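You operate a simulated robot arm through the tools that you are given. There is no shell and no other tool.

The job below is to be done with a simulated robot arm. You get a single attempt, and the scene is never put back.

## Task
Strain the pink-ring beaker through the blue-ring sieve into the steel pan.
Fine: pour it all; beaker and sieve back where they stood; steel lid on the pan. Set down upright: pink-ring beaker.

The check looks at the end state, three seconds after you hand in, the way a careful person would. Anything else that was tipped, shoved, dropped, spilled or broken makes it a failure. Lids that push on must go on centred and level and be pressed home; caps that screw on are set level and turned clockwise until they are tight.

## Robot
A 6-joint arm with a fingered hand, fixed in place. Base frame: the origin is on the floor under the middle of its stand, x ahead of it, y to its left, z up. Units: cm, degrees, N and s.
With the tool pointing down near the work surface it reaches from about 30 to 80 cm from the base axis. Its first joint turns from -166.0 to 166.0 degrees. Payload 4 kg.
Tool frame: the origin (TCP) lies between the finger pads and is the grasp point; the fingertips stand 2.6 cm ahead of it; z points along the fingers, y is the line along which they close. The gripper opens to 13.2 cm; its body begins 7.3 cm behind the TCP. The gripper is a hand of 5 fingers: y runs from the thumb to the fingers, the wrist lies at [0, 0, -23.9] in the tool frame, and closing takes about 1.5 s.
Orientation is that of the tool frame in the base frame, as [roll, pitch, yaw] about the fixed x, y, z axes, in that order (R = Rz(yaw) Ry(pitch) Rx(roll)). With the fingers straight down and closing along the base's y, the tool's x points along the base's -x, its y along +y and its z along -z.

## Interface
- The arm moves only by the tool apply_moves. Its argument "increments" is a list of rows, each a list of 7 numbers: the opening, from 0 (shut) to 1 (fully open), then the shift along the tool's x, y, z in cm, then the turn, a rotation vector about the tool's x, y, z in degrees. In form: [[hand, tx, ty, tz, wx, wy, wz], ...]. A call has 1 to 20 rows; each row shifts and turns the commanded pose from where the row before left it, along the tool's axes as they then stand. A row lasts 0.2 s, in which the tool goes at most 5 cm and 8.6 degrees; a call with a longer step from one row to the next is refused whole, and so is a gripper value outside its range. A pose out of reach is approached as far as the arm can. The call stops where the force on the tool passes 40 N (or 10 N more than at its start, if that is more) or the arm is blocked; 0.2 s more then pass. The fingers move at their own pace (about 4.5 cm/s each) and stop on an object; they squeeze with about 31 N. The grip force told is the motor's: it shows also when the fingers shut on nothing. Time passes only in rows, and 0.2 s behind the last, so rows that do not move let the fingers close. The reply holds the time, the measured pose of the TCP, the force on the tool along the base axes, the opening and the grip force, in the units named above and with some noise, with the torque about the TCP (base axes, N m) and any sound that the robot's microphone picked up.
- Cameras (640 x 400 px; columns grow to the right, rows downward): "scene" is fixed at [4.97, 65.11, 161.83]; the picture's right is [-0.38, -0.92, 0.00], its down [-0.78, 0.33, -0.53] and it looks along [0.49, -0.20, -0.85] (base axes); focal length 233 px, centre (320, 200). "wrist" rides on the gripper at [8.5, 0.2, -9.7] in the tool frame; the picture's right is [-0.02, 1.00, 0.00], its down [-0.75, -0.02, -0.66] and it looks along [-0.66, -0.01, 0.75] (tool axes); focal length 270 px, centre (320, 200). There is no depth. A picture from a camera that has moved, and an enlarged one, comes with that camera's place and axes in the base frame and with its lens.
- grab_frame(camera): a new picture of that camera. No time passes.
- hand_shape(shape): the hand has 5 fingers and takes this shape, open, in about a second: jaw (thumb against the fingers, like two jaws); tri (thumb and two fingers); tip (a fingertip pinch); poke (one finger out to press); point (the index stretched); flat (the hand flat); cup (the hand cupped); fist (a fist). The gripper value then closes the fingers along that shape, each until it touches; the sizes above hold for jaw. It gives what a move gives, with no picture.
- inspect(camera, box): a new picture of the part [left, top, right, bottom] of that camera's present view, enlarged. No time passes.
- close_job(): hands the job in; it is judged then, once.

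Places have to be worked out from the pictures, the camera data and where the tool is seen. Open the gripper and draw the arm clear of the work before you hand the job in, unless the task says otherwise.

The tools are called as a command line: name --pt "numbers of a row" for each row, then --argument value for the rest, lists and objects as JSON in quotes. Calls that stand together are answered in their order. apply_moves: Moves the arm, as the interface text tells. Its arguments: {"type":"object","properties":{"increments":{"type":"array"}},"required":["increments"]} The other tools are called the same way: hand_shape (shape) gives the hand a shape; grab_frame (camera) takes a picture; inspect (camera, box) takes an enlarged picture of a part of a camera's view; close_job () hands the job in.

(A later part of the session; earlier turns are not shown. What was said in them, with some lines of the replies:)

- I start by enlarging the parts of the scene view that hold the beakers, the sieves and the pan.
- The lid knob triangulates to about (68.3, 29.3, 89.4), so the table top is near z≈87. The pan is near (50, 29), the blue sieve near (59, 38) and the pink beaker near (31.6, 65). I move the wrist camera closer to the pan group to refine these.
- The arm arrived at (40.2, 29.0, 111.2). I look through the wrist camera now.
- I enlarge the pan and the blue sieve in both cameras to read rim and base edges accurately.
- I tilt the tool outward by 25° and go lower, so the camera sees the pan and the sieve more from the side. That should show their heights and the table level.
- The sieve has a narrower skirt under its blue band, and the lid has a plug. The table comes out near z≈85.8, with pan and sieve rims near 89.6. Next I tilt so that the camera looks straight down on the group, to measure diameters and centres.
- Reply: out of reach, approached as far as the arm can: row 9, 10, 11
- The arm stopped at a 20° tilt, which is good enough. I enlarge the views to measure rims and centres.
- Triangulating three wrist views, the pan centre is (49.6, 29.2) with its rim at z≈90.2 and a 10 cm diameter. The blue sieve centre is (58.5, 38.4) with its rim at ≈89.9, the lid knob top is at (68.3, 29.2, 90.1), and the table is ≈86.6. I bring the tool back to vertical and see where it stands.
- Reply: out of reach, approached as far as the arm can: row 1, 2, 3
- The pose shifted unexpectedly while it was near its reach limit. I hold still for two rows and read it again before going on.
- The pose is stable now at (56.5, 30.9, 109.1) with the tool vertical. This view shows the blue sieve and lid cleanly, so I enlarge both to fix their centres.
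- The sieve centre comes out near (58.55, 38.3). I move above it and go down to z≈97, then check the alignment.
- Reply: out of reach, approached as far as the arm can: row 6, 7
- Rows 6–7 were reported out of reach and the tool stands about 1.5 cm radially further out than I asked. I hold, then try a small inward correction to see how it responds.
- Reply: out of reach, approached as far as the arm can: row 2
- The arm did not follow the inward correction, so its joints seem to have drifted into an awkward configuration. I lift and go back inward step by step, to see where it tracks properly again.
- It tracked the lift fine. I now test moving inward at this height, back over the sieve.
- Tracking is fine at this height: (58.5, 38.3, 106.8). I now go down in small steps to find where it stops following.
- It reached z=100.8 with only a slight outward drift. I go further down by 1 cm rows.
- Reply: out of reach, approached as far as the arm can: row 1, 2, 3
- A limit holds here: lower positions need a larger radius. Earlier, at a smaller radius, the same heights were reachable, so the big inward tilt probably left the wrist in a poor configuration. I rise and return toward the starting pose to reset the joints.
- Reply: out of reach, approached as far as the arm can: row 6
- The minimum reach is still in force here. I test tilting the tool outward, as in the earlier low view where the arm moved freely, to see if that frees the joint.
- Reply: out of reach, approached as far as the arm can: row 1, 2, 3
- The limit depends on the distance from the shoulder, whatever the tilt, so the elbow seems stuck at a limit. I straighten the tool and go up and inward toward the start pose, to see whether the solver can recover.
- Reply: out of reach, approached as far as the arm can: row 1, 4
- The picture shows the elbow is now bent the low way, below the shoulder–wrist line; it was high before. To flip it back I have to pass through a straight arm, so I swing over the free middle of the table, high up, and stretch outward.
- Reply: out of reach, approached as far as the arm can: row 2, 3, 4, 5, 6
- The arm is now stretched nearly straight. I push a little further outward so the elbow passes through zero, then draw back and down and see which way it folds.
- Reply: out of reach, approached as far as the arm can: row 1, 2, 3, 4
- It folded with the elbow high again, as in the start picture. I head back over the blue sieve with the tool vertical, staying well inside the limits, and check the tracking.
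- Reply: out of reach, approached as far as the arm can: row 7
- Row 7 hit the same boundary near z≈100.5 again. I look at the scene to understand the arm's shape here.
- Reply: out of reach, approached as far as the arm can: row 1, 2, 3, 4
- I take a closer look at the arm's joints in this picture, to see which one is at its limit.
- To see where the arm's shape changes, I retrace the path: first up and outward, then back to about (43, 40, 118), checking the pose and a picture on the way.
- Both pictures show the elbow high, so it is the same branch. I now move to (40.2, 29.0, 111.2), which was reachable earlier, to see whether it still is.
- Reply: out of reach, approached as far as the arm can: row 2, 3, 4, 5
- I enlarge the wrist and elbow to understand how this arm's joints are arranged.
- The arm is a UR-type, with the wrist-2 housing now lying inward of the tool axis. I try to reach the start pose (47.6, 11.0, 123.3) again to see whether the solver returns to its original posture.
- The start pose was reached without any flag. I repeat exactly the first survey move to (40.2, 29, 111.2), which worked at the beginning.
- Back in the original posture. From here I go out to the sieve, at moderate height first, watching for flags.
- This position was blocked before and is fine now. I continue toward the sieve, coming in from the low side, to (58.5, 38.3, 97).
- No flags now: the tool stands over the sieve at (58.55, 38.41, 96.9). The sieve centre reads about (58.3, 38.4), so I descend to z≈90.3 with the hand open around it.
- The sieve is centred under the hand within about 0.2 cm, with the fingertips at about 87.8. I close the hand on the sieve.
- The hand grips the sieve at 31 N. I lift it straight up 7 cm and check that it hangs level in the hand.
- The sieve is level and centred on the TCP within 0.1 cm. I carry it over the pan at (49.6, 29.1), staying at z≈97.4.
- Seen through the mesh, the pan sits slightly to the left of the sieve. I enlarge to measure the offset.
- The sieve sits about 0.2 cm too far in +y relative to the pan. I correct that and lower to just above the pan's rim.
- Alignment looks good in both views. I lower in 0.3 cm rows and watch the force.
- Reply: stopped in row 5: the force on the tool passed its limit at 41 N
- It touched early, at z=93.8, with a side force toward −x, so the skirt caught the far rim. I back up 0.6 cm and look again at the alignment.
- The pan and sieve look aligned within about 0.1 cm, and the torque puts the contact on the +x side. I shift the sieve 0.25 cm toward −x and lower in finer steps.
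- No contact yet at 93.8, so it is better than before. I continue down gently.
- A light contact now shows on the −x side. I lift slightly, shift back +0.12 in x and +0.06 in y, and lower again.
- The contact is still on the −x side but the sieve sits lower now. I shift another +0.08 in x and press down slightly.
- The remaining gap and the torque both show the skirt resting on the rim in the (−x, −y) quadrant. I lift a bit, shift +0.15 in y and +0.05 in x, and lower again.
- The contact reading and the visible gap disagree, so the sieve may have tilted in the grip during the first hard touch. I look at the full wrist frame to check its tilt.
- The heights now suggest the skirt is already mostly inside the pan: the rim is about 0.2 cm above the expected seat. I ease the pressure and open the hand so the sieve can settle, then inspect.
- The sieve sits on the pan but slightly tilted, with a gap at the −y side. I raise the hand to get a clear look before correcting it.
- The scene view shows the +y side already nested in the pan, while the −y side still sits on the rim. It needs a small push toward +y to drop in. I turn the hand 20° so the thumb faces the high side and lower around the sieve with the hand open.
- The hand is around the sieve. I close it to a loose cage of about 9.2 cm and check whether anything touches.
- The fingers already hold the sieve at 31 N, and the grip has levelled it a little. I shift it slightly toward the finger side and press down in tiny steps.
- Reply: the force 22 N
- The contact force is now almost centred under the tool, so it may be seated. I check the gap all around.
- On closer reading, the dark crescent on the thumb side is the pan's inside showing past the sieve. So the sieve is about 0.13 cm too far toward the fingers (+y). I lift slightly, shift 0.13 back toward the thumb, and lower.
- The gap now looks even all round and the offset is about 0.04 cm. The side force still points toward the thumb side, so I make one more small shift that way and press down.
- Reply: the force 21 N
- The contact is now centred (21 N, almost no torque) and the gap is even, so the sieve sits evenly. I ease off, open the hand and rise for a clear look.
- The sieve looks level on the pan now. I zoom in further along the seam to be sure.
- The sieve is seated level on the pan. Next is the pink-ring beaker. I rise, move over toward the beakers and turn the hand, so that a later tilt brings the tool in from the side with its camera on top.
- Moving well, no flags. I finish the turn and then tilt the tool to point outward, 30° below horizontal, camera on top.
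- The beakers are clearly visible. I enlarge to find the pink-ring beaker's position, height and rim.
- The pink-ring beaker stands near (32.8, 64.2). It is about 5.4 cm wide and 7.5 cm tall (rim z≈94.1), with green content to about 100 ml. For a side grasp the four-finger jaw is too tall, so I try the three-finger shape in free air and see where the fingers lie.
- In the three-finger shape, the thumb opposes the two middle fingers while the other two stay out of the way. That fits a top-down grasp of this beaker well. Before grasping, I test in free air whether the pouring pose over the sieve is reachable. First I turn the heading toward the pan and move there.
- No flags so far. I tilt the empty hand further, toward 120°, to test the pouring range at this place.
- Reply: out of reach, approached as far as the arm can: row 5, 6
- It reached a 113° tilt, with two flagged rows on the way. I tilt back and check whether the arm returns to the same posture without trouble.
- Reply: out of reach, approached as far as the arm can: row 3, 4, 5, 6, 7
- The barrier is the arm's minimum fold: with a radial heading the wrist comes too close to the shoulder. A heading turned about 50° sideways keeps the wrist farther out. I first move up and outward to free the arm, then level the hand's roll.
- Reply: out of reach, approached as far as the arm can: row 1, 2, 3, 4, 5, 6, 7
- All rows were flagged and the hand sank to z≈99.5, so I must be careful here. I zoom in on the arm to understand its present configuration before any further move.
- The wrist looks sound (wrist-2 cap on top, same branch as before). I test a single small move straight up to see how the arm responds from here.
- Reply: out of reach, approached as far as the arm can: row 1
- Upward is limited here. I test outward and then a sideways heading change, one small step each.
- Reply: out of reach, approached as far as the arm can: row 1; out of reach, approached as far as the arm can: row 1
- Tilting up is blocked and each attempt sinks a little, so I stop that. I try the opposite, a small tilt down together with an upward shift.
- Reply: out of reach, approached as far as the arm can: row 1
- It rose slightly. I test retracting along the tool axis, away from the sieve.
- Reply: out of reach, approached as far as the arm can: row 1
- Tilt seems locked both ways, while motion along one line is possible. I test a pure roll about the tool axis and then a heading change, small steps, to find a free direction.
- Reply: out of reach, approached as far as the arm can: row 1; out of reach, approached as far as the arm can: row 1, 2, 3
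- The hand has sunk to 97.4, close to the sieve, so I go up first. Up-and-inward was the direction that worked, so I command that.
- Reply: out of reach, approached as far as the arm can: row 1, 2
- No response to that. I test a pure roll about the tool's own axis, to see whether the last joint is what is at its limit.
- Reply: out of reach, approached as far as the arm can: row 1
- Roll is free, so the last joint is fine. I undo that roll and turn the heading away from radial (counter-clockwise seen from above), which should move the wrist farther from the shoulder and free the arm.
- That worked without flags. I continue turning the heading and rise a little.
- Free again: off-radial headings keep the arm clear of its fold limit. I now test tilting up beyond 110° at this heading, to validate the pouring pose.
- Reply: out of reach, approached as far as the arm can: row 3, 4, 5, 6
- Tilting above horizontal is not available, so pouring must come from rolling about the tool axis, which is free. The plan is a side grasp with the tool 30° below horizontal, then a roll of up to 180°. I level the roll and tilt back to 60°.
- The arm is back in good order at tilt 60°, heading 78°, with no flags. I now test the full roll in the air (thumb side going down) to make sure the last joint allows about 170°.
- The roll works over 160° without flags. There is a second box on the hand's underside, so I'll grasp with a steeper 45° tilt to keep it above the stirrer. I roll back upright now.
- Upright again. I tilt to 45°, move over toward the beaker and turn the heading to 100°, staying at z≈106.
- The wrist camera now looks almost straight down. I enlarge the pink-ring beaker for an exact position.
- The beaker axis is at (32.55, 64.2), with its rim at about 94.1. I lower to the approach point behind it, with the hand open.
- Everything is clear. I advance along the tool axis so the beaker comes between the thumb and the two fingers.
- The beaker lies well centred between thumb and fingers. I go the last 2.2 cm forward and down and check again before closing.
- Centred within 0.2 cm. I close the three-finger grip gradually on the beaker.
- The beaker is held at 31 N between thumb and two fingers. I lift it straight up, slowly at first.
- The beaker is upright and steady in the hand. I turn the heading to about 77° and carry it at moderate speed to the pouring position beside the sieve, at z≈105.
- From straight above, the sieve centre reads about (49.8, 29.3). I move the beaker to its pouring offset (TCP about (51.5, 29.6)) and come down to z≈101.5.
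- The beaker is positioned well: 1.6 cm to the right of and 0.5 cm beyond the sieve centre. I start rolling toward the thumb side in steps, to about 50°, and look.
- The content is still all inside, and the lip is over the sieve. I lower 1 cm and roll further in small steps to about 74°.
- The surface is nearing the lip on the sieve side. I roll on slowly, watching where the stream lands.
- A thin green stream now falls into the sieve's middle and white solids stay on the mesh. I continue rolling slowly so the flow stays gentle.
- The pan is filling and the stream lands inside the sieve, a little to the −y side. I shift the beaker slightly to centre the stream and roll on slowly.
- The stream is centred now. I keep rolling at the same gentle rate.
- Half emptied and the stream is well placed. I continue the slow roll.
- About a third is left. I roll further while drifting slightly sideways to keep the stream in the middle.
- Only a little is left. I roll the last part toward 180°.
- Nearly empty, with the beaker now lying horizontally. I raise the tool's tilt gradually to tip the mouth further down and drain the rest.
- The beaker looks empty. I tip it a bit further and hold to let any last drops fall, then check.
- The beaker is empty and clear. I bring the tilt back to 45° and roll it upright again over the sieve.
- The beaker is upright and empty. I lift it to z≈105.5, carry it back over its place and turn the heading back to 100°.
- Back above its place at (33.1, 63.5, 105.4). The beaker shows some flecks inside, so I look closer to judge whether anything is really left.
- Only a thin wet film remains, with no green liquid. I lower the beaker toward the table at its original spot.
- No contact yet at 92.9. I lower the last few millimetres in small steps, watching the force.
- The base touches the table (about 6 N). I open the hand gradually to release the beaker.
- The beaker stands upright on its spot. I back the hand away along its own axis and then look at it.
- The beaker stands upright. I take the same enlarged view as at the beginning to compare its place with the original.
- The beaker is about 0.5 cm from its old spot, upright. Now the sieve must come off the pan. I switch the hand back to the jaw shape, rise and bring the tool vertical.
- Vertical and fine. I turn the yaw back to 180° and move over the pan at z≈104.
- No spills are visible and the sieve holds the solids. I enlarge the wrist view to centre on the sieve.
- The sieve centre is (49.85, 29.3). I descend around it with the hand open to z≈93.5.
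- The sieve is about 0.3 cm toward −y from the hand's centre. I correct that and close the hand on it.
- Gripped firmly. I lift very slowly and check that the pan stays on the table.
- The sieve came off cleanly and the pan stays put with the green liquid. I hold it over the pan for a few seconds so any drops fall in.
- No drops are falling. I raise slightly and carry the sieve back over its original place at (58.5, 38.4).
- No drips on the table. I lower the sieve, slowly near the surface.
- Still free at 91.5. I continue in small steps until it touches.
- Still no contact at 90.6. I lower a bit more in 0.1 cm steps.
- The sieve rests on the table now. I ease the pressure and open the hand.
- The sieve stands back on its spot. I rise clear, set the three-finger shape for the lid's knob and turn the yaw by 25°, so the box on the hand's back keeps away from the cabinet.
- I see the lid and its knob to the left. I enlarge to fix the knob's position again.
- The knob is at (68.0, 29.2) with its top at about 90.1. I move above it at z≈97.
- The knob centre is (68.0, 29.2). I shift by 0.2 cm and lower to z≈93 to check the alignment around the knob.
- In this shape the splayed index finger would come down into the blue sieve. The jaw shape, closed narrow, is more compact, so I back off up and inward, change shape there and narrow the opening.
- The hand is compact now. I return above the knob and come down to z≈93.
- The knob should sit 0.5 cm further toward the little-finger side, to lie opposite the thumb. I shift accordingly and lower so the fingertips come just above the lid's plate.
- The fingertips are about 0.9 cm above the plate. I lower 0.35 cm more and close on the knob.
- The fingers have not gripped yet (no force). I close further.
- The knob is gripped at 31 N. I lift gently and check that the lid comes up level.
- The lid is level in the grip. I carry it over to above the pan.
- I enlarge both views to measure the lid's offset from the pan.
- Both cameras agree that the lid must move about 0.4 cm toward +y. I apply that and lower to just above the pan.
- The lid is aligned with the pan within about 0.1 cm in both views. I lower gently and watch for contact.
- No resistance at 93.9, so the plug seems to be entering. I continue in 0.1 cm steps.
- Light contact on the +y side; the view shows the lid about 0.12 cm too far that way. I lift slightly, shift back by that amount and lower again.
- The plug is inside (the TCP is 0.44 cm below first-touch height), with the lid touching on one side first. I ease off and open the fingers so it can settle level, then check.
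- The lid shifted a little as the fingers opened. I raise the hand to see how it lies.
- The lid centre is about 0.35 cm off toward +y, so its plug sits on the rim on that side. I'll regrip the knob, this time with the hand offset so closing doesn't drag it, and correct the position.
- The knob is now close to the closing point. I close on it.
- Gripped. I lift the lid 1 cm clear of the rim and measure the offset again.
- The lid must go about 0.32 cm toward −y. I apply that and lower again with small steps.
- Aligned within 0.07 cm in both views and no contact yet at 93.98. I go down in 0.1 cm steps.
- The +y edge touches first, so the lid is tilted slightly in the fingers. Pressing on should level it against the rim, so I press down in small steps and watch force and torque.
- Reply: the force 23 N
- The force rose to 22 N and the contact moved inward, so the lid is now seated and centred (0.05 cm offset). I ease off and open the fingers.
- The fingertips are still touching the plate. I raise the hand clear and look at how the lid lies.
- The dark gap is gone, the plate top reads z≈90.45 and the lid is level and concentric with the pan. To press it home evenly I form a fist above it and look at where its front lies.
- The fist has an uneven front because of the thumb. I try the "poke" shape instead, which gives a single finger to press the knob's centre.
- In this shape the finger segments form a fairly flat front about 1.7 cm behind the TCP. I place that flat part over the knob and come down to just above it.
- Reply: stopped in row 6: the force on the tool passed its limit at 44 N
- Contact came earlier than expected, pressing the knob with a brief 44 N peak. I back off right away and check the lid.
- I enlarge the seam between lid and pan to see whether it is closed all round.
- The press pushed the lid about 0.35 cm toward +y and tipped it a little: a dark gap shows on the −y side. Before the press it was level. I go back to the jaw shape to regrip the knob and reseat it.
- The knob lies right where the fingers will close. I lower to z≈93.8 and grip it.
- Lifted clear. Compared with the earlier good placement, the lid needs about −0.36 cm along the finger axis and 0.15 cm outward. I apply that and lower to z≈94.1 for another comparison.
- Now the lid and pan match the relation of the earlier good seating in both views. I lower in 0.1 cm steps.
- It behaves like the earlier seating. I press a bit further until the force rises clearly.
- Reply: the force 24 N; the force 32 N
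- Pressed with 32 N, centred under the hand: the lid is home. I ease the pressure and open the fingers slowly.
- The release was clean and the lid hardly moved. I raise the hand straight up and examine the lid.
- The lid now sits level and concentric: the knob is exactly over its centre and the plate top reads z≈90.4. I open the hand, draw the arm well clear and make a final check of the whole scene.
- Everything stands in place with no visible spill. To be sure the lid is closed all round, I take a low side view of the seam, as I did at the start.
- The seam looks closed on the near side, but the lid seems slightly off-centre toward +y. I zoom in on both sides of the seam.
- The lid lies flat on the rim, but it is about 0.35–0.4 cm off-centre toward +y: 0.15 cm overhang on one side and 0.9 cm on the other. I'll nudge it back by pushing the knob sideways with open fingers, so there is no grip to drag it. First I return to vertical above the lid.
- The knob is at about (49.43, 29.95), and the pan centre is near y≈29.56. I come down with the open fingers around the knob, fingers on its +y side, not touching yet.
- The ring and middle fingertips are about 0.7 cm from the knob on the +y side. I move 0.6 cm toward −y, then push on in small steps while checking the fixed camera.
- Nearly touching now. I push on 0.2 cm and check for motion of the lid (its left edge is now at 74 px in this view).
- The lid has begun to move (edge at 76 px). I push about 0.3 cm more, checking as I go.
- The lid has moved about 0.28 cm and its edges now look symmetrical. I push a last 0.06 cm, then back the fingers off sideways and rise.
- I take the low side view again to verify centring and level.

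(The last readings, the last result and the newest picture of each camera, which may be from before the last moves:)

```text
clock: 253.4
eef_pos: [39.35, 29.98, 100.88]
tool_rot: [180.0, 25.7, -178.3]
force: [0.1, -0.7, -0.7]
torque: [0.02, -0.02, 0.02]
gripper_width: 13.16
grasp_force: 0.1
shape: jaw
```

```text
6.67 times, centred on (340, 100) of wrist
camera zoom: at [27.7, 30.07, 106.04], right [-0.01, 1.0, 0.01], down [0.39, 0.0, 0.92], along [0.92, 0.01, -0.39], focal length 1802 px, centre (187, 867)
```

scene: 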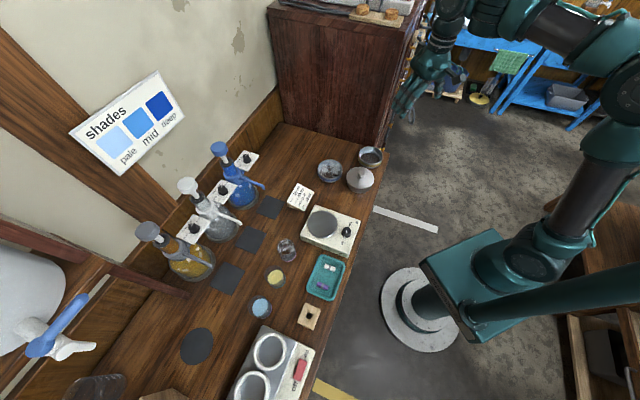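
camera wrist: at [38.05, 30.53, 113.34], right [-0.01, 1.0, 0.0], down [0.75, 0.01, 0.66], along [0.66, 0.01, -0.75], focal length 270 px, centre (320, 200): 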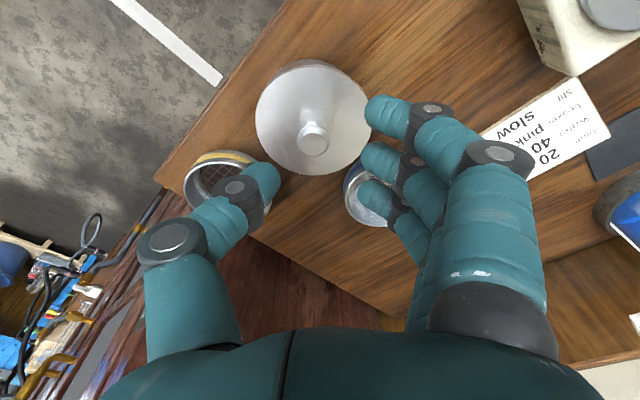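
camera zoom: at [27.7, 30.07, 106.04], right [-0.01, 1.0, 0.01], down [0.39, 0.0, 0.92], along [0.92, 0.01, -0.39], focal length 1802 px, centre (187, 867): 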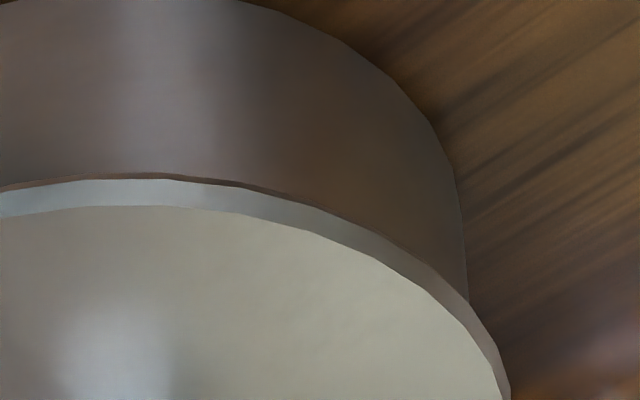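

The lid is now concentric (overhangs of 16 and 19 px) and flush with the rim all along the visible seam. I bring the tool vertical, withdraw the open hand to near its start pose and take a last look.

apply_moves --pt "1 0 0 -4 0 0 0" --pt "1 0 0 0 0 8.5 0" --pt "1 0 0 0 0 8.5 0" --pt "1 0 0 0 0 8.5 0" --pt "1 0 0 -4 0 0 0" --pt "1 0 0 -4 0 0 0" --pt "1 0 0 -4 0 0 0" --pt "1 -1.5 -4 -1 0 0 0" --pt "1 -1.5 -4 -1 0 0 0" --pt "1 -1.5 -4 0 0 0 0" --pt "1 -1.5 -4 0 0 0 0" --pt "1 -1 -3 0 0 0 0" --pt "1 0 0 0 0 0 0" --pt "1 0 0 0 0 0 0"

grab_frame --camera "scene"

inspect --camera "scene" --box '[280, 130, 400, 205]'

inspect --camera "scene" --box '[200, 220, 360, 320]'

```text
clock: 256.4
eef_pos: [45.18, 11.25, 118.58]
tool_rot: [-179.9, 0.1, -178.5]
force: [-0.4, 0.6, 0.5]
torque: [0.0, 0.0, 0.04]
gripper_width: 13.18
grasp_force: 0.0
shape: jaw
```

```text
taken
```

scene: 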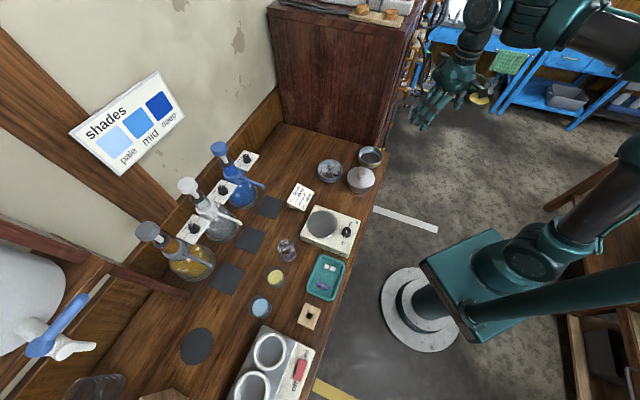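

```text
5.33 times, centred on (340, 168) of scene
camera zoom: at [4.97, 65.11, 161.83], right [-0.38, -0.92, 0.0], down [-0.78, 0.33, -0.53], along [0.49, -0.2, -0.85], focal length 1245 px, centre (213, 373)
```

zoom: 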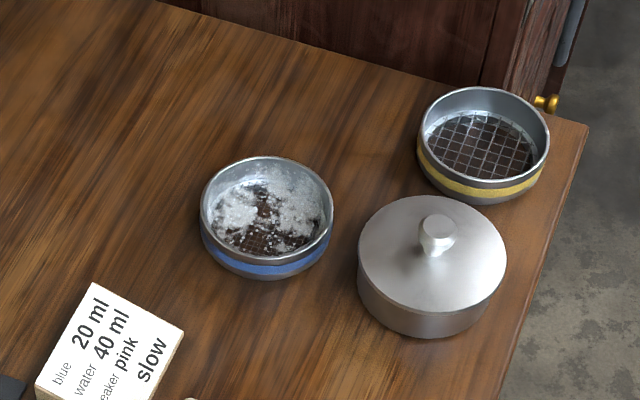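

```text
4.00 times, centred on (280, 270) of scene
camera zoom: at [4.97, 65.11, 161.83], right [-0.38, -0.92, 0.0], down [-0.78, 0.33, -0.53], along [0.49, -0.2, -0.85], focal length 934 px, centre (480, -80)
```

zoom: 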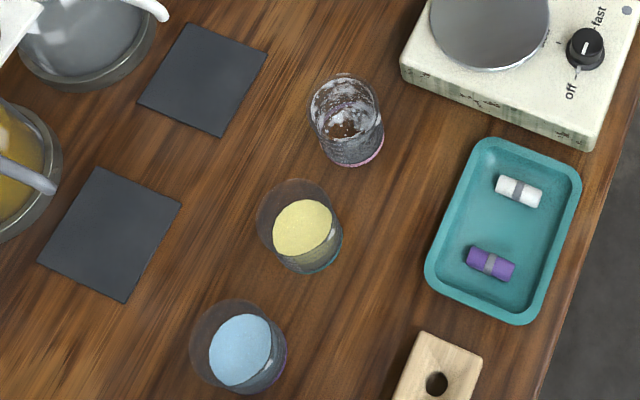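

The last pictures show:
- **Beaker:** empty and upright, about half a centimetre from its spot.
- **Blue sieve:** back in place, with the solids in it.
- **Lid:** flat and centred on the pan.
- **Rest of the bench:** undisturbed, with no spills.

The open hand is clear of the work, so I hand the job in.

close_job

```text
The job is handed in.
```

I poured the pink-ring beaker through the blue-ring sieve into the steel pan, and the job is handed in. The hand was open and clear of the work. I don't have the result of the check.

- **Pour:** all the green liquid went into the pan, and the solids stayed on the sieve. A thin white film was left on the beaker's walls. I saw no spills.
- **Beaker:** it stands upright, about 0.5 cm from its original spot.
- **Blue sieve:** it is back within about 0.2 cm of where it stood, with the solids in it.
- **Lid:** it is on the pan, level and centred. I pressed it down with about 32 N. It then sat about 0.4 cm off-centre, so I nudged it sideways and did not press it again. A side view showed it flush along the part of the rim I could see.
- **Pan:** it shifted by a few millimetres while I fitted the sieve and the lid.
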